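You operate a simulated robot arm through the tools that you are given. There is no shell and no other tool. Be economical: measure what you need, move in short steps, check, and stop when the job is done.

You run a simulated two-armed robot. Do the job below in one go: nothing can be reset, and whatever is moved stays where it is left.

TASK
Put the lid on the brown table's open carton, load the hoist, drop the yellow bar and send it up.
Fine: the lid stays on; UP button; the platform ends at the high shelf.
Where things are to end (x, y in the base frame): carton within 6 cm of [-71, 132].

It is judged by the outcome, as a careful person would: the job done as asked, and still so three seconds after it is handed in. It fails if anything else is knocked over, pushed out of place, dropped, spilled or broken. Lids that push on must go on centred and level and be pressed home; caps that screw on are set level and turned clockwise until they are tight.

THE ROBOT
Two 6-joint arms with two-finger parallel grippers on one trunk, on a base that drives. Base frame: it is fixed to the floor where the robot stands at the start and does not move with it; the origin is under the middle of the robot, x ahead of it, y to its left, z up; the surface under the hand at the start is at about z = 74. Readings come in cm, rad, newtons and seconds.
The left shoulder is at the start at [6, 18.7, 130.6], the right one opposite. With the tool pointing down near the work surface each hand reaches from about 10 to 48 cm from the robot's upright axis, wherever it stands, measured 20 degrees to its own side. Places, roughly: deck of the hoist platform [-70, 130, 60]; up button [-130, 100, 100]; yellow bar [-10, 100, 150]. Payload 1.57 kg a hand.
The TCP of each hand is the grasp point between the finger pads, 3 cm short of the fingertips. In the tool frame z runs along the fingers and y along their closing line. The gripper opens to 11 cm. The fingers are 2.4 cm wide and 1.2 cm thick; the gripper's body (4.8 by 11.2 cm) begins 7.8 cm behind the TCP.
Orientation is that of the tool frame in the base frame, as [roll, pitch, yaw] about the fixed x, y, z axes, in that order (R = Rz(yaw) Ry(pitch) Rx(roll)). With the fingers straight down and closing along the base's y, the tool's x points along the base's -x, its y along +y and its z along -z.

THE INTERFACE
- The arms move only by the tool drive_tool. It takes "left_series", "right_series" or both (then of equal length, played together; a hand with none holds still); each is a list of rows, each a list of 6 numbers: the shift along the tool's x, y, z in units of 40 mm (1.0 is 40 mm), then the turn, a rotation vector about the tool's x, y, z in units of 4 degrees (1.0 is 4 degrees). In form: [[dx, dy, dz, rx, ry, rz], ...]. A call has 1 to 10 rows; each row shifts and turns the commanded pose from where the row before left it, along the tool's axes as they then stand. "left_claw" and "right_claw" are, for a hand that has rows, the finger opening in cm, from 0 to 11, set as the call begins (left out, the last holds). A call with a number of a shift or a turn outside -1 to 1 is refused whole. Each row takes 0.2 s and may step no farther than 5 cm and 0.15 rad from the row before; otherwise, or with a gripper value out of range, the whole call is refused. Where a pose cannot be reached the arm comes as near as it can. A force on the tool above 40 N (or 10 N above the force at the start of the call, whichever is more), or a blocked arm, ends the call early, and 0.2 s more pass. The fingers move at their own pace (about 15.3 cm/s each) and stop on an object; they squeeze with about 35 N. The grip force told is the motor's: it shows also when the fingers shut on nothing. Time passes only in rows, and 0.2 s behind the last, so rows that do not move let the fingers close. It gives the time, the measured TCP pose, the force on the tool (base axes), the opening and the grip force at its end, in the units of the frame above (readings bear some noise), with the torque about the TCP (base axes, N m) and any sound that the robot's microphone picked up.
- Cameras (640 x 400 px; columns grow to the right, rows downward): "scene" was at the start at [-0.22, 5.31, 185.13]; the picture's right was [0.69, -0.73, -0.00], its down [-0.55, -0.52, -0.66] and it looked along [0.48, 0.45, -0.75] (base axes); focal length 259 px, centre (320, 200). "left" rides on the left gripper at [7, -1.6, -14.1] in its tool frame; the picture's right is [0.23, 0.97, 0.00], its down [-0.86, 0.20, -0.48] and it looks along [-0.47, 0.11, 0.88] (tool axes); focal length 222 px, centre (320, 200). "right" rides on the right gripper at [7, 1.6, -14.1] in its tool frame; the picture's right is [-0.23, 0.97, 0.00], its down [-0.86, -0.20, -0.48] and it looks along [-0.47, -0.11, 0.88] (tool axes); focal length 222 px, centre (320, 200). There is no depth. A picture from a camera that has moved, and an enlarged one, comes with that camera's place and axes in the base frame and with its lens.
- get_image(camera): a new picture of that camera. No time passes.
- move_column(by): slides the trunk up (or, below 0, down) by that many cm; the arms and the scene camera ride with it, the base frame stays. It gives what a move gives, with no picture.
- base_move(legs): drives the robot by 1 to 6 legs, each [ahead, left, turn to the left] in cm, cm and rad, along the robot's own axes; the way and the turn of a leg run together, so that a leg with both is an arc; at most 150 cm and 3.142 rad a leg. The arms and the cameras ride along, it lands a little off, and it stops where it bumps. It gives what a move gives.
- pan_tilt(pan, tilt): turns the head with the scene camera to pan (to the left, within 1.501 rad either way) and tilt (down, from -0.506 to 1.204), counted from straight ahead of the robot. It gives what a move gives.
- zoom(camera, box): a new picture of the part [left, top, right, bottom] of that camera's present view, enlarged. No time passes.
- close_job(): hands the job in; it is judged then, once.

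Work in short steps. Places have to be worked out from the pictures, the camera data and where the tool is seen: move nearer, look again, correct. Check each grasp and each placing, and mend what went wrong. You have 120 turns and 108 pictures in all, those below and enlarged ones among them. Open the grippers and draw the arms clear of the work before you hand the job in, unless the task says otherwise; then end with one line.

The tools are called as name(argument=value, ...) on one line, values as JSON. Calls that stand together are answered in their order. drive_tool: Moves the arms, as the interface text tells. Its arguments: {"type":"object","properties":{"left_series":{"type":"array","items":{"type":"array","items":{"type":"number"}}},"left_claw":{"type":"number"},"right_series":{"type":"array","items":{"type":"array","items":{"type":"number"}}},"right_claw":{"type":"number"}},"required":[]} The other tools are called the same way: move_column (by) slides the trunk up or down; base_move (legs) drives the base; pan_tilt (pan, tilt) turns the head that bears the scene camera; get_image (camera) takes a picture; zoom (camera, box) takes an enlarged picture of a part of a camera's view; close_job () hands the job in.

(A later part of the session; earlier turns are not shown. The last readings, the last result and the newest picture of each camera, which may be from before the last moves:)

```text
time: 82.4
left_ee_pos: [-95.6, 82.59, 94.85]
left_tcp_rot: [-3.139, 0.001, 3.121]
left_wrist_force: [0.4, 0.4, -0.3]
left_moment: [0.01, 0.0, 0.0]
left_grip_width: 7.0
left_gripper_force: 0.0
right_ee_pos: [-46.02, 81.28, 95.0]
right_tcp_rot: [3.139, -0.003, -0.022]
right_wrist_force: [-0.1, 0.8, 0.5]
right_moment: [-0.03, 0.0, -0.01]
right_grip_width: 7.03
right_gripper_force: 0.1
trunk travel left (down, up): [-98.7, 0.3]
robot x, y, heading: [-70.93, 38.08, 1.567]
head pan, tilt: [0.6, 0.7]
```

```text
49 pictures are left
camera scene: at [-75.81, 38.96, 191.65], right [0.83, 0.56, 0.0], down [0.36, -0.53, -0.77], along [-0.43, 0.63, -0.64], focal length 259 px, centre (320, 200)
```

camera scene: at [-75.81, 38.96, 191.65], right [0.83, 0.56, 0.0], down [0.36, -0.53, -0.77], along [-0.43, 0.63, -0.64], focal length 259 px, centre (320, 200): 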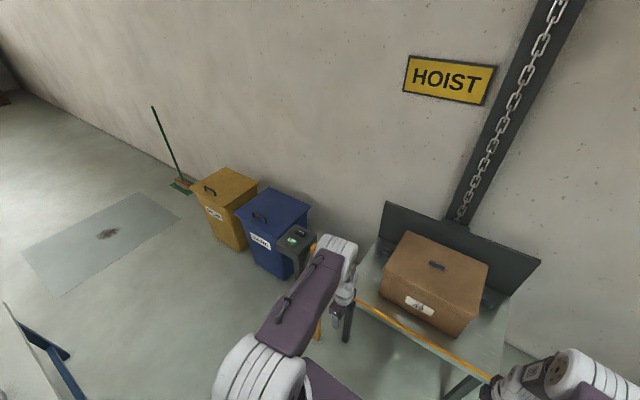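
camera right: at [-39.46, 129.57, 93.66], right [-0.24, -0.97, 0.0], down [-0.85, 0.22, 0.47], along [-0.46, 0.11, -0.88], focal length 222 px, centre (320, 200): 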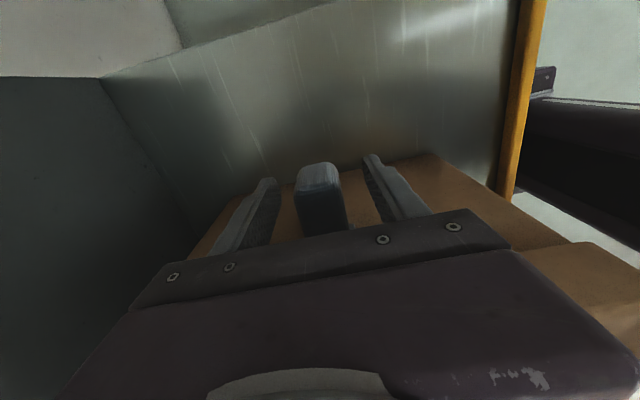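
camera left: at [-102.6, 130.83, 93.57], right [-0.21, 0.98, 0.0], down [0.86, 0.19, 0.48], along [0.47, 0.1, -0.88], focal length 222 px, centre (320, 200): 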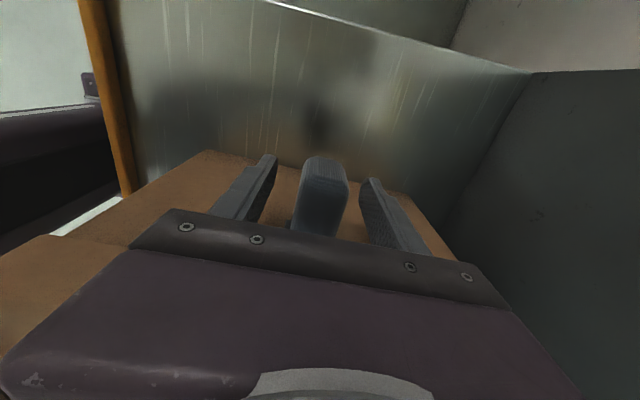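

The bar leans 6° past vertical toward +x: its black grip is at about (-11, 101, 135) and the hinge near (-17, ~101, ~103). I'll retract the left hand out of the bar's sweep and raise the right hand to z≈135. Then I'll park to push the bar over from its +x side.

drive_tool(left_series=[[0, -0.8, -0.7, 0, 0, 0], [0, -0.8, -0.7, 0, 0, 0], [0, -0.8, -0.7, 0, 0, 0], [0, -0.8, -0.7, 0, 0, 0], [0, -0.8, -0.7, 0, 0, 0], [0, -0.8, -0.7, 0, 0, 0], [0, -0.7, 0, 0, 0, 0], [0, 0, 0, 0, 0, 0], [0, 0, 0, 0, 0, 0], [0, 0, 0, 0, 0, 0]], left_claw=0, right_series=[[0, 0, -1, 0, 0, 0], [0, 0, -1, 0, 0, 0], [0, 0, -1, 0, 0, 0], [0, 0, -1, 0, 0, 0], [0, 0, -1, 0, 0, 0], [0, 0, -1, 0, 0, 0], [0, 0, -1, 0, 0, 0], [0, 0, -1, 0, 0, 0], [0, 0, -1, 0, 0, 0], [0, 0, -1, 0, 0, 0]], right_claw=0)

base_move(legs=[[0, -44, 0]])

pan_tilt(pan=-0.4, tilt=0.4)

get_image(camera="scene")

get_image(camera="right")

```text
time: 84.6
left_ee_pos: [-96.63, 61.87, 110.96]
left_tcp_rot: [-3.138, 0.002, 3.123]
left_wrist_force: [-0.4, 0.0, -0.1]
left_moment: [0.01, -0.01, 0.05]
left_grip_width: 0.0
left_gripper_force: 21.1
left hand out of reach, approached as far as the arm can: row 7
right_ee_pos: [-46.23, 81.17, 134.89]
right_tcp_rot: [3.137, -0.004, -0.021]
right_wrist_force: [-0.7, -0.5, -0.5]
right_moment: [-0.01, 0.0, 0.0]
right_grip_width: 0.0
right_gripper_force: 21.1
trunk travel left (down, up): [-98.7, 0.3]
robot x, y, heading: [-71.08, 37.75, 1.568]
head pan, tilt: [0.6, 0.7]
```

```text
time: 87.3
left_ee_pos: [-52.78, 61.81, 110.88]
left_tcp_rot: [-3.135, 0.002, 3.123]
left_wrist_force: [-0.4, 0.2, 0.5]
left_moment: [-0.02, -0.03, -0.02]
left_grip_width: 0.04
left_gripper_force: 21.0
right_ee_pos: [-2.31, 81.06, 135.04]
right_tcp_rot: [3.138, -0.005, -0.026]
right_wrist_force: [-0.8, 0.5, -0.4]
right_moment: [-0.01, -0.03, 0.0]
right_grip_width: 0.0
right_gripper_force: 21.4
trunk travel left (down, up): [-98.7, 0.3]
robot x, y, heading: [-27.04, 37.67, 1.565]
head pan, tilt: [0.6, 0.7]
```

```text
time: 88.6
left_ee_pos: [-52.54, 61.83, 110.91]
left_tcp_rot: [-3.136, 0.002, 3.12]
left_wrist_force: [0.9, -0.5, 0.2]
left_moment: [0.01, -0.04, 0.0]
left_grip_width: 0.03
left_gripper_force: 21.6
right_ee_pos: [-2.24, 81.16, 134.88]
right_tcp_rot: [3.137, -0.003, -0.025]
right_wrist_force: [-0.1, 0.7, 0.7]
right_moment: [-0.01, -0.03, -0.03]
right_grip_width: 0.02
right_gripper_force: 21.1
trunk travel left (down, up): [-98.7, 0.3]
robot x, y, heading: [-27.45, 37.97, 1.563]
head pan, tilt: [-0.4, 0.4]
```

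```text
48 pictures are left
camera scene: at [-23.5, 40.22, 194.34], right [0.92, -0.39, 0.0], down [-0.15, -0.36, -0.92], along [0.36, 0.85, -0.39], focal length 259 px, centre (320, 200)
```

scene: 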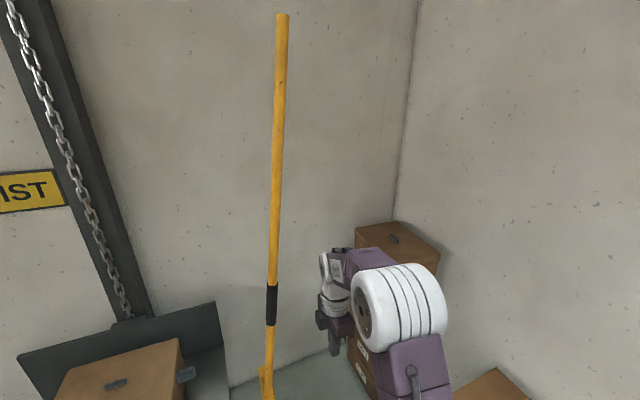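

```text
47 pictures are left
camera right: at [4.65, 79.31, 149.13], right [-0.25, -0.97, 0.0], down [-0.85, 0.22, 0.47], along [-0.46, 0.12, -0.88], focal length 222 px, centre (320, 200)
```

right: 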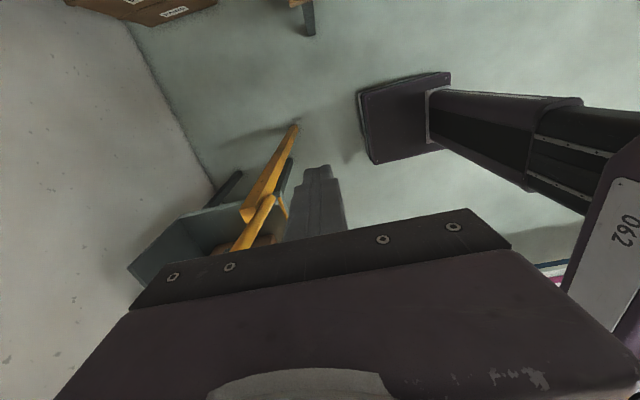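

By stereo the bar is at y≈98, leaning through (-13.2, 144.5) and hinged near (-17.6, 103). I'll go forward 17 cm so the right hand stands just to its +x side.

base_move(legs=[[16.5, 0, 0]])

get_image(camera="scene")

get_image(camera="right")

```text
time: 90.0
left_ee_pos: [-52.44, 78.08, 111.05]
left_tcp_rot: [-3.14, 0.002, 3.12]
left_wrist_force: [0.2, -0.1, -0.3]
left_moment: [0.02, -0.02, -0.01]
left_grip_width: 0.0
left_gripper_force: 20.8
right_ee_pos: [-2.0, 97.29, 135.13]
right_tcp_rot: [-3.14, -0.004, -0.025]
right_wrist_force: [-0.3, -0.4, 1.0]
right_moment: [0.04, -0.01, 0.0]
right_grip_width: 0.0
right_gripper_force: 21.3
trunk travel left (down, up): [-98.7, 0.3]
robot x, y, heading: [-26.65, 54.7, 1.564]
head pan, tilt: [-0.4, 0.4]
```

```text
46 pictures are left
camera scene: at [-23.32, 56.22, 194.35], right [0.92, -0.39, 0.0], down [-0.15, -0.35, -0.92], along [0.36, 0.85, -0.39], focal length 259 px, centre (320, 200)
```

scene: 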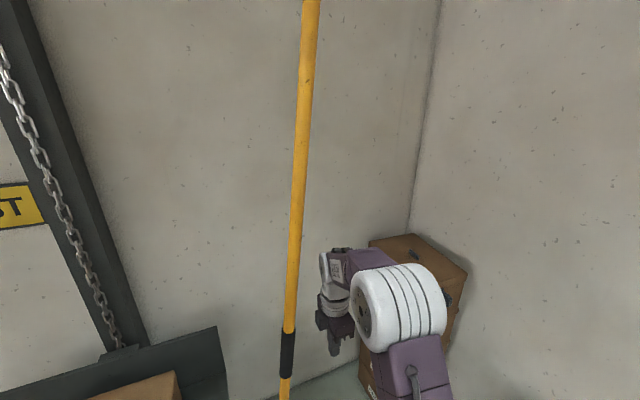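

```text
45 pictures are left
camera right: at [4.8, 95.45, 149.25], right [-0.25, -0.97, 0.0], down [-0.85, 0.22, 0.48], along [-0.46, 0.12, -0.88], focal length 222 px, centre (320, 200)
```

right: 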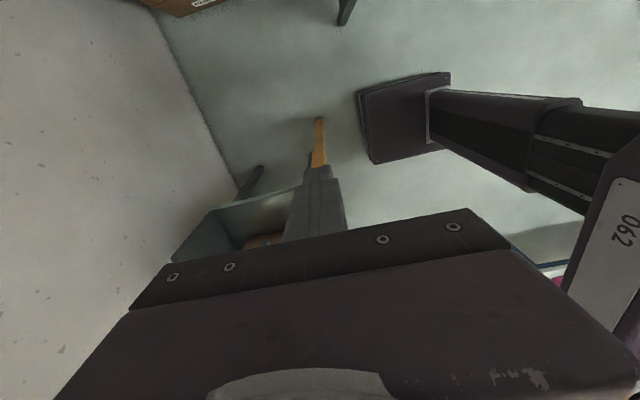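

The hand is lined up with the bar. Before pushing I'll check that no part of the left arm reaches into the bar's sweep plane (y≈98).

pan_tilt(pan=0.5, tilt=0.8)

get_image(camera="scene")

```text
time: 91.2
left_ee_pos: [-52.34, 78.44, 110.99]
left_tcp_rot: [-3.138, 0.0, 3.12]
left_wrist_force: [0.7, 0.0, 0.1]
left_moment: [0.02, 0.0, 0.02]
left_grip_width: 0.0
left_gripper_force: 21.6
right_ee_pos: [-2.06, 97.64, 134.95]
right_tcp_rot: [3.138, -0.003, -0.024]
right_wrist_force: [-0.5, -0.9, -0.5]
right_moment: [-0.03, -0.05, 0.0]
right_grip_width: 0.02
right_gripper_force: 21.0
trunk travel left (down, up): [-98.7, 0.3]
robot x, y, heading: [-26.87, 54.29, 1.567]
head pan, tilt: [0.499, 0.799]
```

```text
44 pictures are left
camera scene: at [-30.76, 55.29, 190.83], right [0.88, 0.47, 0.0], down [0.34, -0.63, -0.7], along [-0.33, 0.61, -0.72], focal length 259 px, centre (320, 200)
```

scene: 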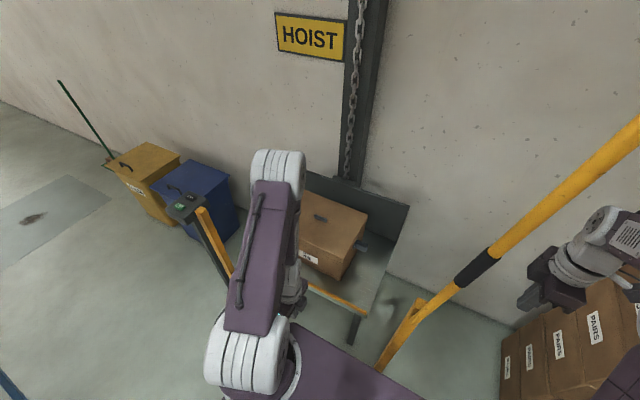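

The left elbow may reach into the sweep plane. I'll back off, turn the robot left by 0.5 rad so the left arm swings away, and come back to the bar with the right hand on its +x side.

base_move(legs=[[-27, 0, 0], [0, 0, 0.5]])

base_move(legs=[[-12.4, -22.8, 0]])

```text
time: 94.5
left_ee_pos: [-60.97, 36.45, 110.99]
left_tcp_rot: [-3.136, 0.001, -2.663]
left_wrist_force: [0.0, -0.5, -0.5]
left_moment: [-0.01, 0.01, -0.01]
left_grip_width: 0.0
left_gripper_force: 21.0
right_ee_pos: [-25.9, 77.52, 134.98]
right_tcp_rot: [3.138, -0.002, 0.475]
right_wrist_force: [0.2, 0.2, -0.3]
right_moment: [-0.03, 0.01, 0.03]
right_grip_width: 0.0
right_gripper_force: 20.9
trunk travel left (down, up): [-98.7, 0.3]
robot x, y, heading: [-27.31, 27.47, 2.067]
head pan, tilt: [0.499, 0.799]
```

```text
time: 96.4
left_ee_pos: [-35.3, 36.31, 110.84]
left_tcp_rot: [-3.136, 0.004, -2.664]
left_wrist_force: [-0.7, -0.4, -0.4]
left_moment: [0.02, -0.03, 0.0]
left_grip_width: 0.01
left_gripper_force: 21.6
right_ee_pos: [-0.28, 77.25, 135.05]
right_tcp_rot: [3.138, -0.005, 0.472]
right_wrist_force: [-0.3, 0.0, -0.2]
right_moment: [0.03, -0.07, -0.01]
right_grip_width: 0.0
right_gripper_force: 21.2
trunk travel left (down, up): [-98.7, 0.3]
robot x, y, heading: [-1.24, 27.37, 2.064]
head pan, tilt: [0.499, 0.799]
```

The right hand is at (-0.3, 77.3), well clear. I'll advance straight in +y to the bar's plane.

base_move(legs=[[18.0, -9.7, 0]])

pan_tilt(pan=-0.5, tilt=0.5)

get_image(camera="scene")

```text
time: 98.0
left_ee_pos: [-34.94, 56.16, 111.05]
left_tcp_rot: [-3.139, 0.002, -2.665]
left_wrist_force: [0.0, -0.9, -0.7]
left_moment: [0.04, 0.03, -0.03]
left_grip_width: 0.0
left_gripper_force: 21.5
right_ee_pos: [0.27, 97.12, 135.16]
right_tcp_rot: [-3.141, -0.006, 0.474]
right_wrist_force: [-0.7, -0.3, 0.7]
right_moment: [0.07, 0.02, -0.02]
right_grip_width: 0.02
right_gripper_force: 21.4
trunk travel left (down, up): [-98.7, 0.3]
robot x, y, heading: [-1.21, 47.56, 2.062]
head pan, tilt: [0.499, 0.799]
```

```text
time: 99.3
left_ee_pos: [-34.89, 56.63, 110.93]
left_tcp_rot: [-3.138, 0.002, -2.666]
left_wrist_force: [0.8, -0.6, -0.1]
left_moment: [0.04, 0.05, 0.0]
left_grip_width: 0.01
left_gripper_force: 21.3
right_ee_pos: [0.2, 97.47, 134.97]
right_tcp_rot: [3.14, -0.005, 0.473]
right_wrist_force: [-0.4, 0.9, -0.1]
right_moment: [0.01, -0.03, 0.01]
right_grip_width: 0.0
right_gripper_force: 21.5
trunk travel left (down, up): [-98.7, 0.3]
robot x, y, heading: [-1.2, 47.53, 2.058]
head pan, tilt: [-0.499, 0.499]
```

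```text
43 pictures are left
camera scene: at [1.85, 51.19, 193.43], right [1.0, -0.01, 0.0], down [0.0, -0.48, -0.88], along [0.01, 0.88, -0.48], focal length 259 px, centre (320, 200)
```

scene: 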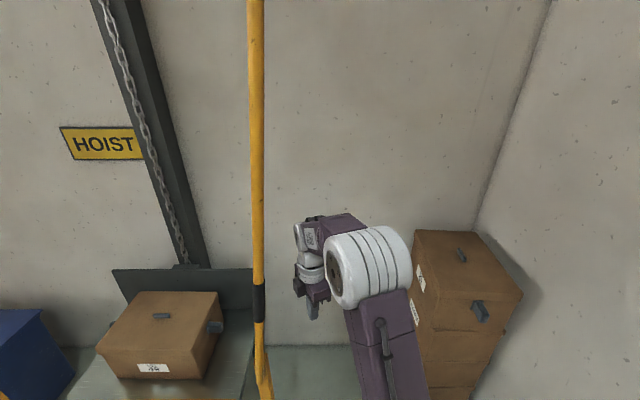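

The hand is about 12 cm to the right of the bar. I'll push in -x with small rows and watch the force.

drive_tool(right_series=[[-0.356, -0.182, 0, 0, 0, 0], [-0.356, -0.182, 0, 0, 0, 0], [-0.356, -0.182, 0, 0, 0, 0], [-0.356, -0.182, 0, 0, 0, 0], [-0.356, -0.182, 0, 0, 0, 0], [-0.356, -0.182, 0, 0, 0, 0]])

get_image(camera="scene")

```text
time: 100.7
left_ee_pos: [-34.78, 56.62, 110.88]
left_tcp_rot: [-3.138, 0.001, -2.667]
left_wrist_force: [-0.1, 0.1, -0.5]
left_moment: [0.03, 0.03, -0.02]
left_grip_width: 0.01
left_gripper_force: 21.3
right_ee_pos: [-9.22, 97.57, 135.01]
right_tcp_rot: [3.135, -0.004, 0.474]
right_wrist_force: [5.0, -2.3, -0.3]
right_moment: [0.15, 0.42, 0.09]
right_grip_width: 0.0
right_gripper_force: 21.3
trunk travel left (down, up): [-98.7, 0.3]
robot x, y, heading: [-1.31, 47.44, 2.066]
head pan, tilt: [-0.499, 0.499]
```

```text
42 pictures are left
camera scene: at [2.07, 51.21, 193.42], right [1.0, -0.01, 0.0], down [0.0, -0.48, -0.88], along [0.01, 0.88, -0.48], focal length 259 px, centre (320, 200)
```

scene: 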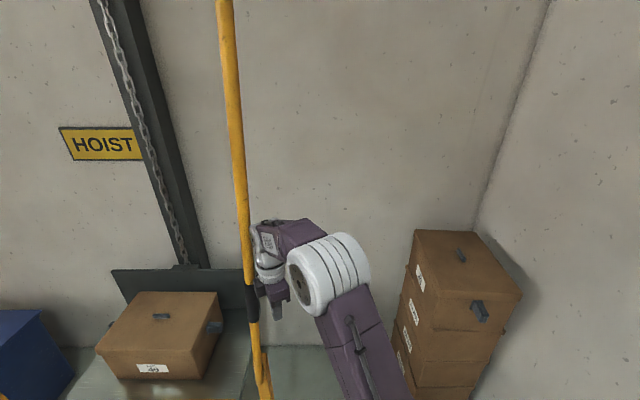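

The bar moves with about 5 N. I'll keep pushing until it goes over centre.

drive_tool(right_series=[[-0.356, -0.182, 0, 0, 0, 0], [-0.356, -0.182, 0, 0, 0, 0], [-0.356, -0.182, 0, 0, 0, 0], [-0.356, -0.182, 0, 0, 0, 0], [0, 0, 0, 0, 0, 0]])

get_image(camera="scene")

```text
time: 101.9
left_ee_pos: [-34.83, 56.43, 110.92]
left_tcp_rot: [-3.138, 0.002, -2.665]
left_wrist_force: [-0.1, -1.0, 0.0]
left_moment: [-0.01, -0.03, -0.01]
left_grip_width: 0.01
left_gripper_force: 21.4
right_ee_pos: [-15.87, 97.49, 135.04]
right_tcp_rot: [3.139, -0.004, 0.473]
right_wrist_force: [1.6, -3.8, -0.4]
right_moment: [0.31, 0.04, 0.17]
right_grip_width: 0.01
right_gripper_force: 21.1
trunk travel left (down, up): [-98.7, 0.3]
robot x, y, heading: [-0.82, 47.87, 2.063]
head pan, tilt: [-0.499, 0.499]
```

```text
41 pictures are left
camera scene: at [1.87, 51.14, 193.43], right [1.0, -0.01, 0.0], down [0.0, -0.48, -0.88], along [0.01, 0.88, -0.48], focal length 259 px, centre (320, 200)
```

scene: 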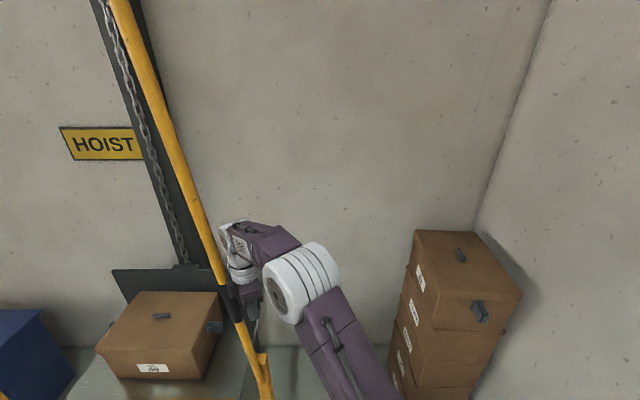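

The bar now leans to the left and the push force is dropping. I'll wait a moment to see if it falls by itself.

drive_tool(right_series=[[0, 0, 0, 0, 0, 0], [0, 0, 0, 0, 0, 0], [0, 0, 0, 0, 0, 0], [0, 0, 0, 0, 0, 0], [0, 0, 0, 0, 0, 0]])

get_image(camera="scene")

```text
time: 103.1
left_ee_pos: [-34.95, 56.52, 110.99]
left_tcp_rot: [-3.138, 0.001, -2.666]
left_wrist_force: [-0.3, 0.6, 0.1]
left_moment: [0.05, 0.03, -0.03]
left_grip_width: 0.03
left_gripper_force: 20.9
right_ee_pos: [-15.8, 97.44, 134.98]
right_tcp_rot: [3.139, -0.004, 0.472]
right_wrist_force: [1.7, -0.8, -0.2]
right_moment: [0.15, 0.15, 0.09]
right_grip_width: 0.0
right_gripper_force: 21.2
trunk travel left (down, up): [-98.7, 0.3]
robot x, y, heading: [-1.04, 47.51, 2.06]
head pan, tilt: [-0.499, 0.499]
```

```text
40 pictures are left
camera scene: at [1.9, 51.24, 193.43], right [1.0, -0.01, 0.0], down [0.0, -0.48, -0.88], along [0.01, 0.88, -0.48], focal length 259 px, centre (320, 200)
```

scene: 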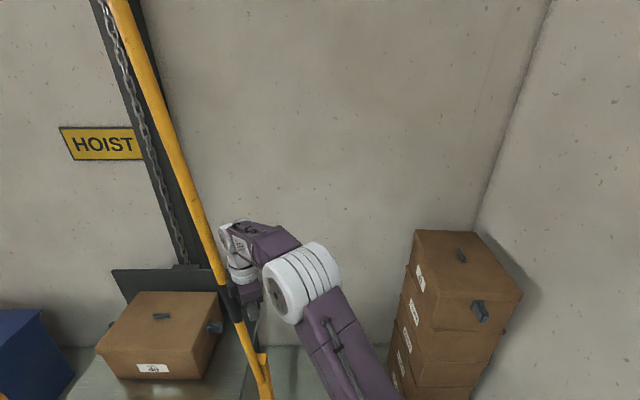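

Hinge friction holds it, so I'll push further.

drive_tool(right_series=[[-0.356, -0.182, 0, 0, 0, 0], [-0.356, -0.182, 0, 0, 0, 0], [-0.356, -0.182, 0, 0, 0, 0], [-0.356, -0.182, 0, 0, 0, 0], [-0.356, -0.182, 0, 0, 0, 0], [0, 0, 0, 0, 0, 0], [0, 0, 0, 0, 0, 0]])

get_image(camera="scene")

```text
time: 104.7
left_ee_pos: [-34.91, 56.58, 110.99]
left_tcp_rot: [-3.136, 0.0, -2.665]
left_wrist_force: [0.1, -0.9, 1.4]
left_moment: [0.04, 0.01, -0.02]
left_grip_width: 0.0
left_gripper_force: 21.1
right_ee_pos: [-23.77, 97.56, 134.89]
right_tcp_rot: [3.138, -0.004, 0.473]
right_wrist_force: [-0.3, 0.7, -0.2]
right_moment: [0.02, 0.03, 0.03]
right_grip_width: 0.0
right_gripper_force: 21.3
trunk travel left (down, up): [-98.7, 0.3]
robot x, y, heading: [-1.42, 47.8, 2.06]
head pan, tilt: [-0.499, 0.499]
```

```text
39 pictures are left
camera scene: at [1.92, 51.32, 193.42], right [1.0, -0.01, 0.0], down [0.0, -0.48, -0.88], along [0.01, 0.88, -0.48], focal length 259 px, centre (320, 200)
```

scene: 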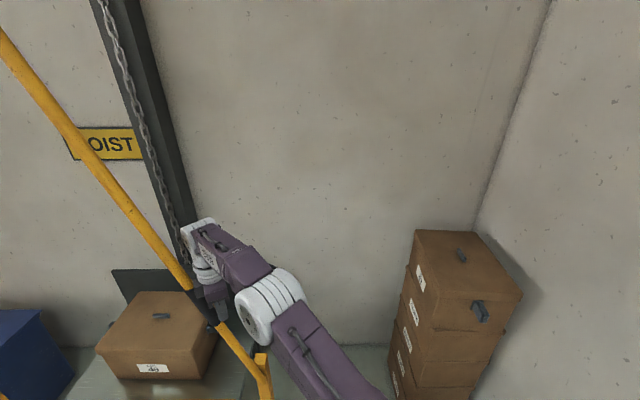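

The contact force is zero, so the bar is falling on its own, damped. I'll hold still and watch.

drive_tool(right_series=[[0, 0, 0, 0, 0, 0], [0, 0, 0, 0, 0, 0], [0, 0, 0, 0, 0, 0], [0, 0, 0, 0, 0, 0], [0, 0, 0, 0, 0, 0]])

get_image(camera="scene")

```text
time: 105.9
left_ee_pos: [-34.93, 56.63, 110.96]
left_tcp_rot: [-3.135, 0.002, -2.666]
left_wrist_force: [-0.1, -0.1, 0.5]
left_moment: [-0.04, 0.0, 0.01]
left_grip_width: 0.01
left_gripper_force: 21.4
right_ee_pos: [-23.8, 97.57, 134.96]
right_tcp_rot: [3.139, -0.005, 0.472]
right_wrist_force: [0.9, 0.1, -0.3]
right_moment: [0.01, -0.03, 0.02]
right_grip_width: 0.0
right_gripper_force: 21.0
trunk travel left (down, up): [-98.7, 0.3]
robot x, y, heading: [-1.24, 47.78, 2.066]
head pan, tilt: [-0.499, 0.499]
```

```text
38 pictures are left
camera scene: at [1.86, 51.34, 193.42], right [1.0, -0.01, 0.0], down [0.0, -0.48, -0.88], along [0.01, 0.88, -0.48], focal length 259 px, centre (320, 200)
```

scene: 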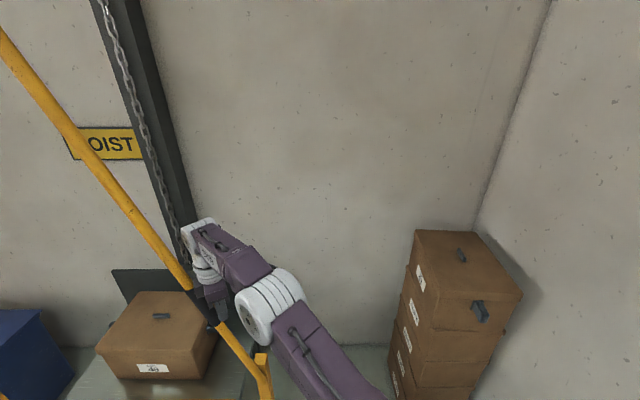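

The hinge has friction and holds the bar at about 17° past vertical, so it must be pushed all the way down. My reach is short to the left, so I'll shift the whole robot in -x by 15 cm with the hand still against the bar.

base_move(legs=[[7.05, 13.2, 0]])

get_image(camera="scene")

```text
time: 107.3
left_ee_pos: [-49.55, 56.58, 110.97]
left_tcp_rot: [-3.139, 0.0, -2.666]
left_wrist_force: [0.1, -0.5, 0.5]
left_moment: [-0.01, 0.03, 0.0]
left_grip_width: 0.01
left_gripper_force: 21.7
right_ee_pos: [-38.24, 97.72, 135.02]
right_tcp_rot: [3.141, 0.001, 0.472]
right_wrist_force: [-0.1, -0.7, -0.4]
right_moment: [0.03, 0.03, 0.02]
right_grip_width: 0.0
right_gripper_force: 21.1
trunk travel left (down, up): [-98.7, 0.3]
robot x, y, heading: [-15.93, 47.54, 2.067]
head pan, tilt: [-0.499, 0.499]
```

```text
37 pictures are left
camera scene: at [-12.54, 51.38, 193.42], right [1.0, -0.01, 0.0], down [-0.01, -0.48, -0.88], along [0.01, 0.88, -0.48], focal length 259 px, centre (320, 200)
```

scene: 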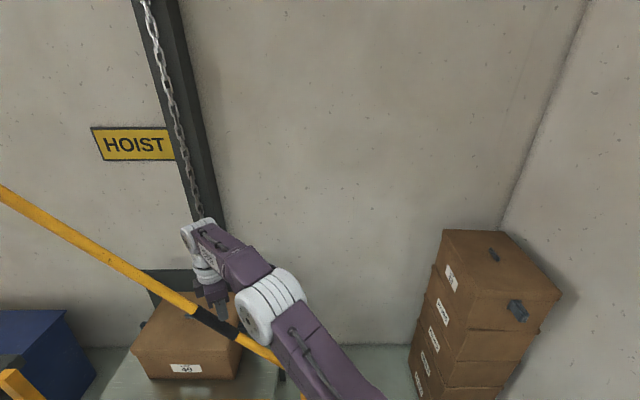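

That works; the bar is at about 42°. I'll shift another 10 cm in -x, then press straight down with the arm.

base_move(legs=[[4.7, 8.8, 0]])

drive_tool(right_series=[[0, 0, 0.4, 0, 0, 0], [0, 0, 0.4, 0, 0, 0], [0, 0, 0.4, 0, 0, 0], [0, 0, 0.4, 0, 0, 0], [0, 0, 0.4, 0, 0, 0], [0, 0, 0, 0, 0, 0]])

get_image(camera="scene")

```text
time: 108.4
left_ee_pos: [-59.05, 56.55, 111.17]
left_tcp_rot: [-3.14, -0.004, -2.665]
left_wrist_force: [0.2, 0.8, -0.6]
left_moment: [0.02, 0.03, 0.01]
left_grip_width: 0.0
left_gripper_force: 21.6
right_ee_pos: [-47.77, 97.61, 135.2]
right_tcp_rot: [-3.14, 0.002, 0.473]
right_wrist_force: [0.3, -0.5, 0.7]
right_moment: [0.0, 0.1, 0.0]
right_grip_width: 0.03
right_gripper_force: 20.8
trunk travel left (down, up): [-98.7, 0.3]
robot x, y, heading: [-25.94, 47.64, 2.059]
head pan, tilt: [-0.499, 0.499]
```

```text
time: 109.8
left_ee_pos: [-59.72, 56.63, 110.93]
left_tcp_rot: [-3.136, 0.0, -2.664]
left_wrist_force: [-0.2, -0.3, -0.4]
left_moment: [-0.01, 0.0, -0.02]
left_grip_width: 0.0
left_gripper_force: 21.4
right_ee_pos: [-48.52, 97.71, 126.95]
right_tcp_rot: [3.137, -0.002, 0.473]
right_wrist_force: [0.7, -0.1, -0.7]
right_moment: [-0.01, 0.05, 0.02]
right_grip_width: 0.01
right_gripper_force: 21.7
trunk travel left (down, up): [-98.7, 0.3]
robot x, y, heading: [-25.87, 47.94, 2.061]
head pan, tilt: [-0.499, 0.499]
```

```text
36 pictures are left
camera scene: at [-22.89, 51.37, 193.42], right [1.0, -0.01, 0.0], down [0.0, -0.48, -0.88], along [0.01, 0.88, -0.48], focal length 259 px, centre (320, 200)
```

scene: 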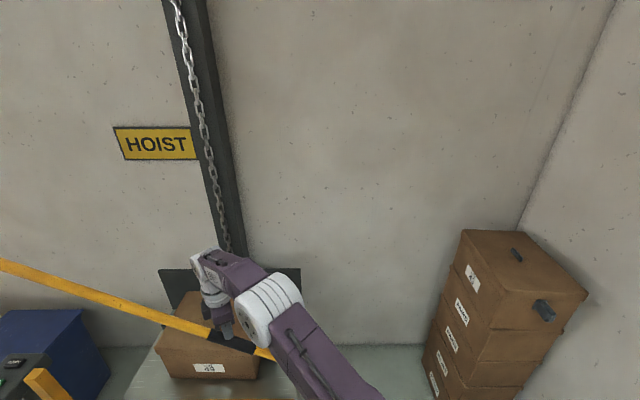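

The bar is following down. I'll keep pressing down toward the catch height.

drive_tool(right_series=[[0, 0, 0.4, 0, 0, 0], [0, 0, 0.4, 0, 0, 0], [0, 0, 0.4, 0, 0, 0], [0, 0, 0.4, 0, 0, 0], [0, 0, 0.4, 0, 0, 0], [0, 0, 0.4, 0, 0, 0], [0, 0, 0.4, 0, 0, 0], [0, 0, 0, 0, 0, 0]])

pan_tilt(pan=-0.1, tilt=0.6)

get_image(camera="scene")

```text
time: 111.6
left_ee_pos: [-59.76, 56.6, 110.91]
left_tcp_rot: [-3.136, 0.001, -2.665]
left_wrist_force: [0.8, 1.0, 0.1]
left_moment: [0.04, -0.03, 0.02]
left_grip_width: 0.0
left_gripper_force: 21.2
right_ee_pos: [-48.63, 97.53, 115.68]
right_tcp_rot: [3.138, -0.003, 0.472]
right_wrist_force: [-0.4, -0.6, -0.1]
right_moment: [-0.01, 0.0, -0.04]
right_grip_width: 0.0
right_gripper_force: 21.2
trunk travel left (down, up): [-98.7, 0.3]
robot x, y, heading: [-25.86, 48.01, 2.063]
head pan, tilt: [-0.499, 0.499]
```

```text
time: 112.5
left_ee_pos: [-59.79, 56.62, 110.95]
left_tcp_rot: [-3.137, 0.002, -2.665]
left_wrist_force: [0.7, 0.5, 0.5]
left_moment: [0.0, -0.02, 0.01]
left_grip_width: 0.0
left_gripper_force: 21.7
right_ee_pos: [-48.54, 97.76, 115.75]
right_tcp_rot: [3.137, -0.004, 0.475]
right_wrist_force: [-0.7, 0.3, -0.1]
right_moment: [0.02, -0.02, 0.0]
right_grip_width: 0.0
right_gripper_force: 21.0
trunk travel left (down, up): [-98.7, 0.3]
robot x, y, heading: [-25.95, 47.49, 2.064]
head pan, tilt: [-0.099, 0.6]
```

```text
35 pictures are left
camera scene: at [-26.46, 50.42, 192.52], right [0.92, 0.38, 0.0], down [0.22, -0.52, -0.83], along [-0.32, 0.76, -0.56], focal length 259 px, centre (320, 200)
```

scene: 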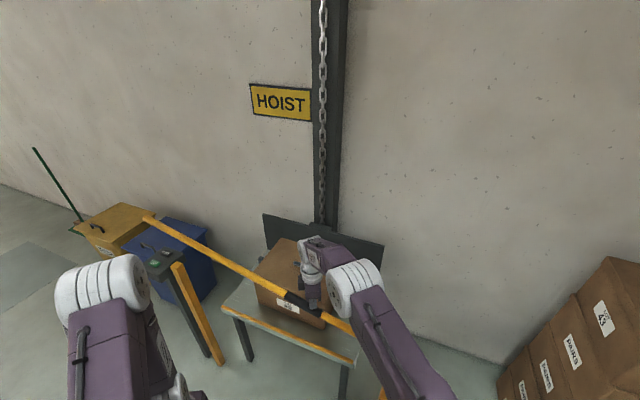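

The bar's far end is still about 26 cm above the catch. I'll continue down.

drive_tool(right_series=[[0, 0, 0.35, 0, 0, 0], [0, 0, 0.35, 0, 0, 0], [0, 0, 0.35, 0, 0, 0], [0, 0, 0.35, 0, 0, 0], [0, 0, 0.25, 0, 0, 0], [0, 0, 0, 0, 0, 0], [0, 0, 0, 0, 0, 0]])

get_image(camera="scene")

```text
time: 114.1
left_ee_pos: [-59.76, 56.68, 110.91]
left_tcp_rot: [-3.138, 0.001, -2.667]
left_wrist_force: [0.4, 0.3, 0.9]
left_moment: [0.03, -0.01, -0.04]
left_grip_width: 0.02
left_gripper_force: 21.2
right_ee_pos: [-48.51, 97.48, 109.13]
right_tcp_rot: [3.139, -0.005, 0.475]
right_wrist_force: [0.3, -0.1, -0.3]
right_moment: [0.02, -0.03, 0.02]
right_grip_width: 0.01
right_gripper_force: 21.1
trunk travel left (down, up): [-98.7, 0.3]
robot x, y, heading: [-26.21, 47.54, 2.061]
head pan, tilt: [-0.099, 0.6]
```

```text
34 pictures are left
camera scene: at [-26.47, 50.42, 192.52], right [0.92, 0.38, 0.0], down [0.22, -0.52, -0.83], along [-0.32, 0.76, -0.56], focal length 259 px, centre (320, 200)
```

scene: 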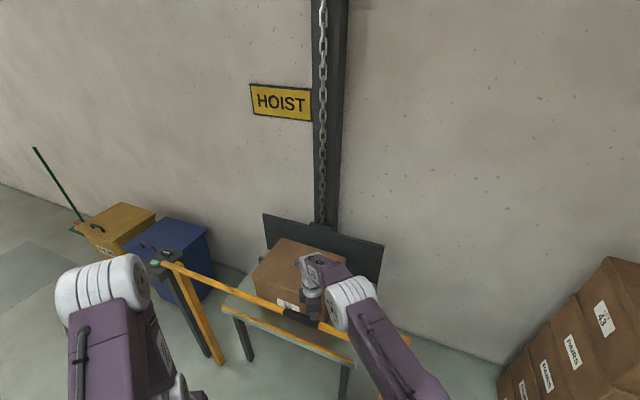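

The bar has arrived at the catch post. I'll zoom to see whether it's resting in the catch, and press slightly further.

drive_tool(right_series=[[0, 0, 0.15, 0, 0, 0], [0, 0, 0.15, 0, 0, 0], [0, 0, 0.15, 0, 0, 0], [0, 0, 0, 0, 0, 0]])

zoom(camera="scene", box=[110, 210, 430, 400])

zoom(camera="scene", box=[130, 230, 226, 290])

```text
time: 115.1
left_ee_pos: [-59.73, 56.64, 110.82]
left_tcp_rot: [-3.137, 0.002, -2.664]
left_wrist_force: [0.7, -0.4, -0.2]
left_moment: [0.0, 0.02, 0.0]
left_grip_width: 0.0
left_gripper_force: 21.5
right_ee_pos: [-48.53, 97.61, 107.32]
right_tcp_rot: [3.138, -0.004, 0.472]
right_wrist_force: [0.6, 0.7, 0.1]
right_moment: [-0.01, -0.01, 0.0]
right_grip_width: 0.01
right_gripper_force: 21.1
trunk travel left (down, up): [-98.7, 0.3]
robot x, y, heading: [-26.16, 47.34, 2.065]
head pan, tilt: [-0.099, 0.6]
```

```text
2.00 times, centred on (270, 305) of scene
camera zoom: at [-26.47, 50.43, 192.52], right [0.92, 0.38, 0.0], down [0.22, -0.52, -0.83], along [-0.32, 0.76, -0.56], focal length 517 px, centre (420, -10)
```

zoom: 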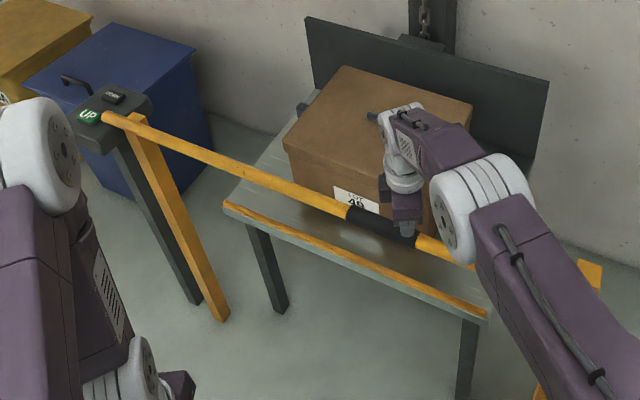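

```text
6.67 times, centred on (178, 260) of scene
camera zoom: at [-26.47, 50.43, 192.52], right [0.92, 0.38, 0.0], down [0.22, -0.52, -0.83], along [-0.32, 0.76, -0.56], focal length 1724 px, centre (1267, -200)
```

zoom: 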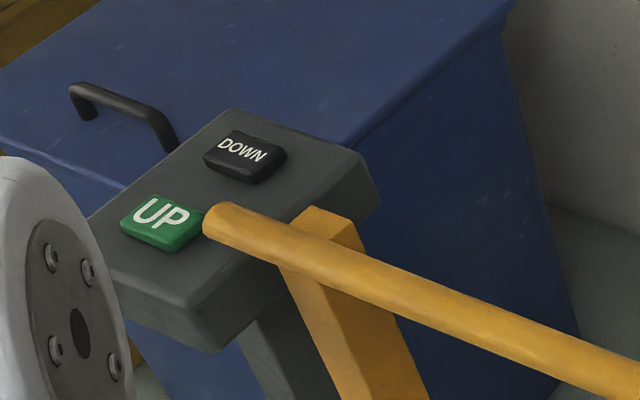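

The hand isn't touching the bar yet. I'll lower until I feel it, to confirm the bar rests firmly.

drive_tool(right_series=[[0, 0, 0.1, 0, 0, 0], [0, 0, 0.1, 0, 0, 0], [0, 0, 0.1, 0, 0, 0], [0, 0, 0.1, 0, 0, 0], [0, 0, 0.1, 0, 0, 0], [0, 0, 0, 0, 0, 0]])

zoom(camera="scene", box=[130, 230, 226, 290])

```text
time: 116.1
left_ee_pos: [-59.64, 56.35, 110.96]
left_tcp_rot: [-3.139, 0.003, -2.666]
left_wrist_force: [0.0, 0.6, -0.5]
left_moment: [-0.01, 0.0, 0.01]
left_grip_width: 0.0
left_gripper_force: 21.3
right_ee_pos: [-48.59, 97.57, 106.64]
right_tcp_rot: [-3.131, -0.001, 0.473]
right_wrist_force: [8.2, -6.9, 22.6]
right_moment: [-0.17, -0.47, -0.12]
right_grip_width: 0.0
right_gripper_force: 21.0
trunk travel left (down, up): [-98.7, 0.3]
robot x, y, heading: [-25.81, 47.86, 2.065]
head pan, tilt: [-0.099, 0.6]
stopped in row 4 (right hand): the force on the tool passed its limit at 45 N (the readings are from after the stop); the commanded pose is now the measured one
```

```text
6.67 times, centred on (178, 260) of scene
camera zoom: at [-26.11, 49.85, 192.54], right [0.92, 0.38, 0.0], down [0.21, -0.52, -0.83], along [-0.32, 0.76, -0.56], focal length 1724 px, centre (1267, -200)
```

zoom: 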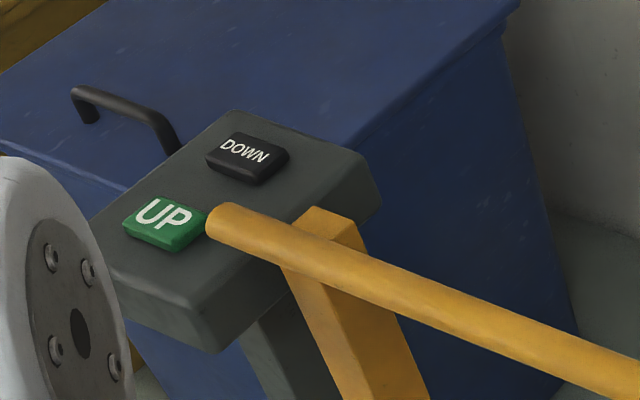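

The bar resists 45 N, so it's resting firmly on the catch. The UP button is at about (-128.6, 96.6, 101) and DOWN is 6.5 cm beyond it. I'll raise the right hand and shift the base left by 80 cm in world -x.

drive_tool(right_series=[[0, 0, -1, 0, 0, 0], [0, 0, -1, 0, 0, 0], [0, 0, -1, 0, 0, 0], [0, 0, -1, 0, 0, 0], [0, 0, -1, 0, 0, 0], [0, 0, 0, 0, 0, 0]])

base_move(legs=[[37.8, 70.5, 0]])

pan_tilt(pan=-0.4, tilt=0.8)

get_image(camera="scene")

get_image(camera="right")

```text
time: 117.5
left_ee_pos: [-59.82, 56.66, 110.9]
left_tcp_rot: [-3.138, 0.001, -2.665]
left_wrist_force: [0.1, -0.1, -0.4]
left_moment: [-0.02, 0.02, -0.01]
left_grip_width: 0.0
left_gripper_force: 21.0
right_ee_pos: [-48.72, 97.73, 126.27]
right_tcp_rot: [-3.135, -0.003, 0.473]
right_wrist_force: [-0.1, -0.9, -0.2]
right_moment: [-0.02, -0.01, -0.02]
right_grip_width: 0.0
right_gripper_force: 21.1
trunk travel left (down, up): [-98.7, 0.3]
robot x, y, heading: [-26.02, 47.67, 2.066]
head pan, tilt: [-0.099, 0.6]
```

```text
time: 121.8
left_ee_pos: [-139.57, 56.44, 111.03]
left_tcp_rot: [-3.138, 0.0, -2.665]
left_wrist_force: [0.6, -0.3, 0.0]
left_moment: [0.02, 0.01, 0.02]
left_grip_width: 0.0
left_gripper_force: 21.3
right_ee_pos: [-128.48, 97.6, 126.21]
right_tcp_rot: [-3.136, 0.0, 0.472]
right_wrist_force: [-0.3, 0.4, 0.3]
right_moment: [0.02, 0.02, 0.0]
right_grip_width: 0.0
right_gripper_force: 21.0
trunk travel left (down, up): [-98.7, 0.3]
robot x, y, heading: [-105.76, 47.56, 2.06]
head pan, tilt: [-0.099, 0.6]
```

```text
time: 122.5
left_ee_pos: [-139.66, 56.5, 110.84]
left_tcp_rot: [-3.137, 0.002, -2.664]
left_wrist_force: [-0.1, -0.3, 0.3]
left_moment: [0.01, 0.0, -0.01]
left_grip_width: 0.02
left_gripper_force: 21.1
right_ee_pos: [-128.55, 97.6, 126.18]
right_tcp_rot: [-3.134, -0.001, 0.472]
right_wrist_force: [0.3, -0.4, 0.0]
right_moment: [-0.01, -0.01, -0.02]
right_grip_width: 0.01
right_gripper_force: 21.6
trunk travel left (down, up): [-98.7, 0.3]
robot x, y, heading: [-106.04, 47.88, 2.069]
head pan, tilt: [-0.4, 0.799]
```

```text
30 pictures are left
camera scene: at [-103.74, 50.19, 190.83], right [1.0, 0.09, 0.0], down [0.07, -0.71, -0.7], along [-0.06, 0.69, -0.72], focal length 259 px, centre (320, 200)
```

scene: 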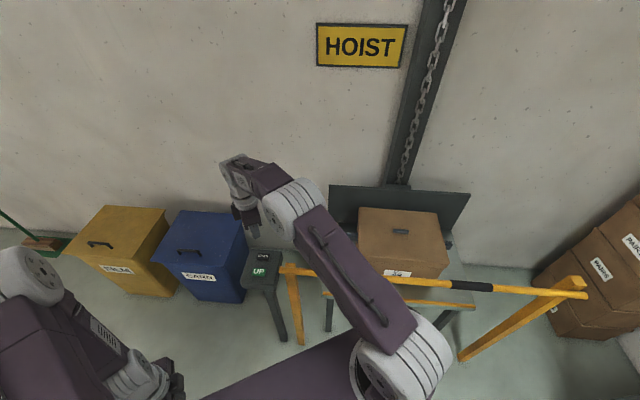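

```text
29 pictures are left
camera right: at [-121.73, 99.28, 140.24], right [0.24, -0.97, -0.01], down [-0.85, -0.21, 0.48], along [-0.47, -0.11, -0.88], focal length 222 px, centre (320, 200)
```

right: 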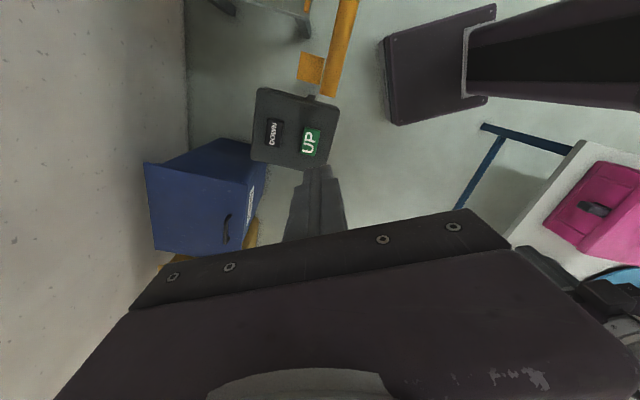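

Combining three views, the UP button is at about (-132.3, 98.4), top z≈98. I'll nudge the base to stay in reach, then lower the hand above it.

base_move(legs=[[2.5, 2.9, 0]])

drive_tool(right_series=[[0, 0, 0.8, 0, 0, 0], [0, 0, 0.8, 0, 0, 0], [0, 0, 0.8, 0, 0, 0], [0, 0, 0.8, 0, 0, 0], [0, 0, 0.8, 0, 0, 0], [0, 0, 0, 0, 0, 0]])

get_image(camera="right")

zoom(camera="scene", box=[200, 200, 328, 280])

```text
time: 123.4
left_ee_pos: [-142.56, 57.16, 111.13]
left_tcp_rot: [-3.14, -0.005, -2.665]
left_wrist_force: [0.9, -0.4, -0.2]
left_moment: [0.03, 0.07, 0.0]
left_grip_width: 0.02
left_gripper_force: 21.3
right_ee_pos: [-131.49, 98.17, 126.39]
right_tcp_rot: [-3.129, 0.006, 0.472]
right_wrist_force: [1.8, -0.5, 0.1]
right_moment: [0.05, 0.1, 0.01]
right_grip_width: 0.0
right_gripper_force: 21.2
trunk travel left (down, up): [-98.7, 0.3]
robot x, y, heading: [-109.57, 48.16, 2.062]
head pan, tilt: [-0.4, 0.799]
```

```text
time: 124.8
left_ee_pos: [-143.24, 57.24, 110.95]
left_tcp_rot: [-3.137, 0.001, -2.666]
left_wrist_force: [0.8, -0.8, 0.0]
left_moment: [0.02, 0.01, -0.01]
left_grip_width: 0.0
left_gripper_force: 21.3
right_ee_pos: [-132.38, 98.51, 110.17]
right_tcp_rot: [-3.135, -0.001, 0.471]
right_wrist_force: [0.3, 0.0, 0.3]
right_moment: [-0.01, -0.02, 0.0]
right_grip_width: 0.01
right_gripper_force: 21.8
trunk travel left (down, up): [-98.7, 0.3]
robot x, y, heading: [-109.63, 48.2, 2.063]
head pan, tilt: [-0.4, 0.799]
```

```text
28 pictures are left
camera right: at [-125.38, 100.15, 124.33], right [0.24, -0.97, -0.01], down [-0.85, -0.21, 0.48], along [-0.47, -0.11, -0.88], focal length 222 px, centre (320, 200)
```

right: 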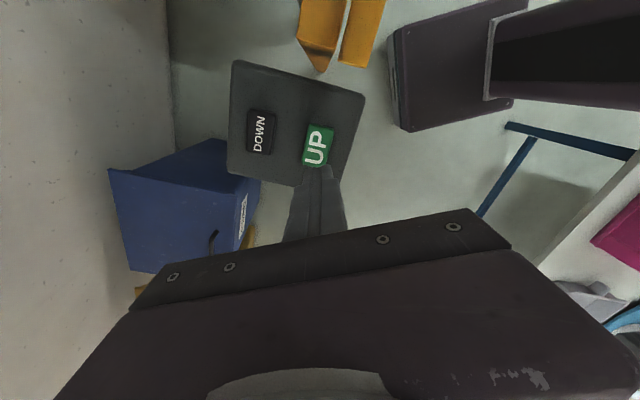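

```text
5.00 times, centred on (264, 240) of scene
camera zoom: at [-107.2, 50.94, 190.83], right [1.0, 0.09, 0.0], down [0.07, -0.71, -0.7], along [-0.07, 0.69, -0.72], focal length 1293 px, centre (600, 0)
```

zoom: 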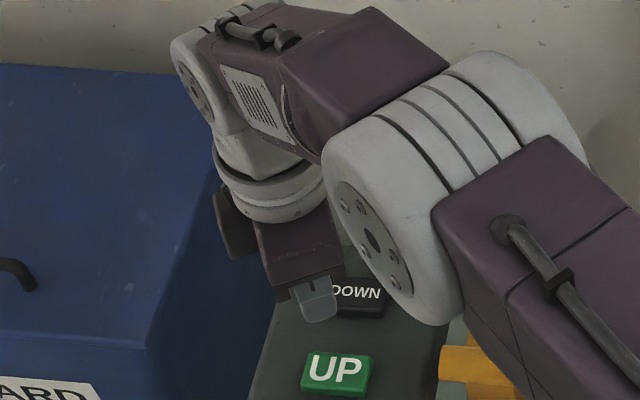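

The fingertip projection matches my model, and the button lies directly below. I'll press down gently.

drive_tool(right_series=[[0, 0, 0.5, 0, 0, 0], [0, 0, 0.5, 0, 0, 0], [0, 0, 0.5, 0, 0, 0], [0, 0, 0.3, 0, 0, 0], [0, 0, 0.15, 0, 0, 0], [0, 0, 0.1, 0, 0, 0], [0, 0, 0.1, 0, 0, 0], [0, 0, 0.1, 0, 0, 0]])

zoom(camera="scene", box=[200, 200, 328, 280])

```text
time: 126.6
left_ee_pos: [-143.27, 57.25, 110.98]
left_tcp_rot: [-3.134, 0.003, -2.667]
left_wrist_force: [0.5, 0.1, 0.4]
left_moment: [-0.02, -0.02, 0.03]
left_grip_width: 0.0
left_gripper_force: 20.8
right_ee_pos: [-131.68, 98.03, 101.53]
right_tcp_rot: [-3.134, -0.002, 0.472]
right_wrist_force: [0.1, -0.6, 0.2]
right_moment: [0.01, 0.03, 0.03]
right_grip_width: 0.0
right_gripper_force: 21.4
right hand out of reach, approached as far as the arm can: row 4, 6, 8
trunk travel left (down, up): [-98.7, 0.3]
robot x, y, heading: [-110.1, 48.1, 2.064]
head pan, tilt: [-0.4, 0.799]
```

```text
5.00 times, centred on (264, 240) of scene
camera zoom: at [-107.43, 51.02, 190.83], right [1.0, 0.09, 0.0], down [0.07, -0.71, -0.7], along [-0.06, 0.69, -0.72], focal length 1293 px, centre (600, 0)
```

zoom: 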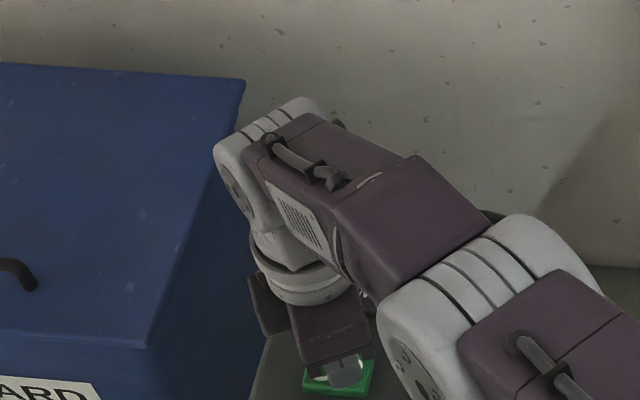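

The arm is at its reach limit just above the button. I'll use the trunk to press down the last bit.

move_column(by=-0.8)

zoom(camera="scene", box=[200, 200, 328, 280])

```text
time: 127.2
left_ee_pos: [-143.35, 57.39, 109.95]
left_tcp_rot: [-3.134, 0.002, -2.664]
left_wrist_force: [0.4, -0.2, -0.1]
left_moment: [-0.01, 0.0, 0.01]
left_grip_width: 0.0
left_gripper_force: 21.3
right_ee_pos: [-131.67, 98.0, 100.62]
right_tcp_rot: [-3.134, -0.001, 0.473]
right_wrist_force: [0.5, 0.1, -0.2]
right_moment: [-0.01, -0.01, 0.01]
right_grip_width: 0.02
right_gripper_force: 21.5
trunk travel left (down, up): [-97.9, 1.1]
robot x, y, heading: [-109.32, 48.39, 2.062]
head pan, tilt: [-0.4, 0.799]
```

```text
5.00 times, centred on (264, 240) of scene
camera zoom: at [-107.46, 51.05, 190.02], right [1.0, 0.09, 0.0], down [0.07, -0.71, -0.7], along [-0.06, 0.69, -0.72], focal length 1293 px, centre (600, 0)
```

zoom: 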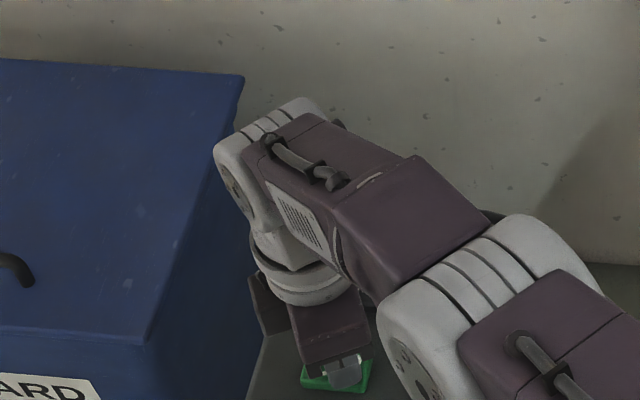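

Still no contact; I'll lower a little more.

move_column(by=-0.7)

move_column(by=-0.5)

```text
time: 127.8
left_ee_pos: [-143.31, 57.37, 109.4]
left_tcp_rot: [-3.137, 0.0, -2.664]
left_wrist_force: [0.6, 0.5, 1.0]
left_moment: [0.01, 0.02, 0.02]
left_grip_width: 0.01
left_gripper_force: 21.6
right_ee_pos: [-131.65, 97.9, 100.07]
right_tcp_rot: [-3.134, -0.002, 0.473]
right_wrist_force: [-0.2, -0.5, 2.6]
right_moment: [0.0, 0.02, 0.0]
right_grip_width: 0.0
right_gripper_force: 21.0
trunk travel left (down, up): [-97.2, 1.8]
robot x, y, heading: [-109.61, 47.99, 2.058]
head pan, tilt: [-0.4, 0.799]
heard: click
```

```text
time: 128.3
left_ee_pos: [-143.26, 57.25, 109.03]
left_tcp_rot: [-3.136, 0.001, -2.665]
left_wrist_force: [-0.3, -0.3, 0.9]
left_moment: [0.0, 0.0, 0.04]
left_grip_width: 0.0
left_gripper_force: 21.6
right_ee_pos: [-131.58, 97.95, 99.65]
right_tcp_rot: [-3.131, 0.0, 0.474]
right_wrist_force: [1.1, 0.3, 16.3]
right_moment: [-0.03, -0.02, 0.02]
right_grip_width: 0.02
right_gripper_force: 21.8
trunk travel left (down, up): [-96.7, 2.3]
robot x, y, heading: [-109.48, 48.21, 2.062]
head pan, tilt: [-0.4, 0.799]
```

I heard a click, so the button is pressed. I'll look at the platform before letting go, in case it's a hold-to-run button.

pan_tilt(pan=-0.7, tilt=0.4)

get_image(camera="scene")

```text
time: 129.2
left_ee_pos: [-143.24, 57.3, 108.94]
left_tcp_rot: [-3.137, 0.002, -2.665]
left_wrist_force: [-0.7, 0.4, -0.1]
left_moment: [0.01, 0.03, 0.0]
left_grip_width: 0.02
left_gripper_force: 21.1
right_ee_pos: [-131.57, 97.88, 99.57]
right_tcp_rot: [-3.131, 0.0, 0.474]
right_wrist_force: [-0.1, 5.0, 20.3]
right_moment: [0.15, 0.04, -0.02]
right_grip_width: 0.01
right_gripper_force: 21.3
trunk travel left (down, up): [-96.7, 2.3]
robot x, y, heading: [-109.5, 48.87, 2.067]
head pan, tilt: [-0.7, 0.4]
```

```text
24 pictures are left
camera scene: at [-104.64, 51.84, 192.34], right [0.98, -0.21, 0.0], down [-0.08, -0.38, -0.92], along [0.19, 0.9, -0.39], focal length 259 px, centre (320, 200)
```

scene: 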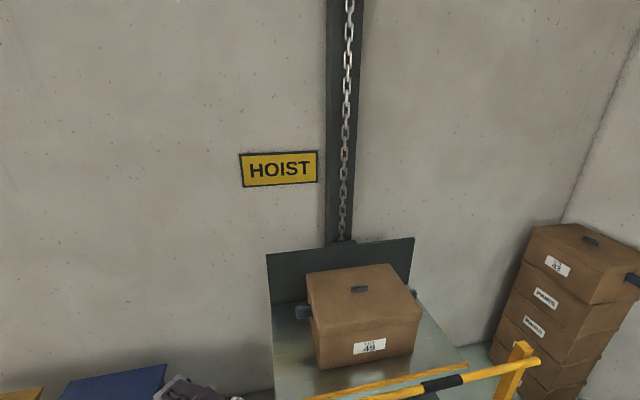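

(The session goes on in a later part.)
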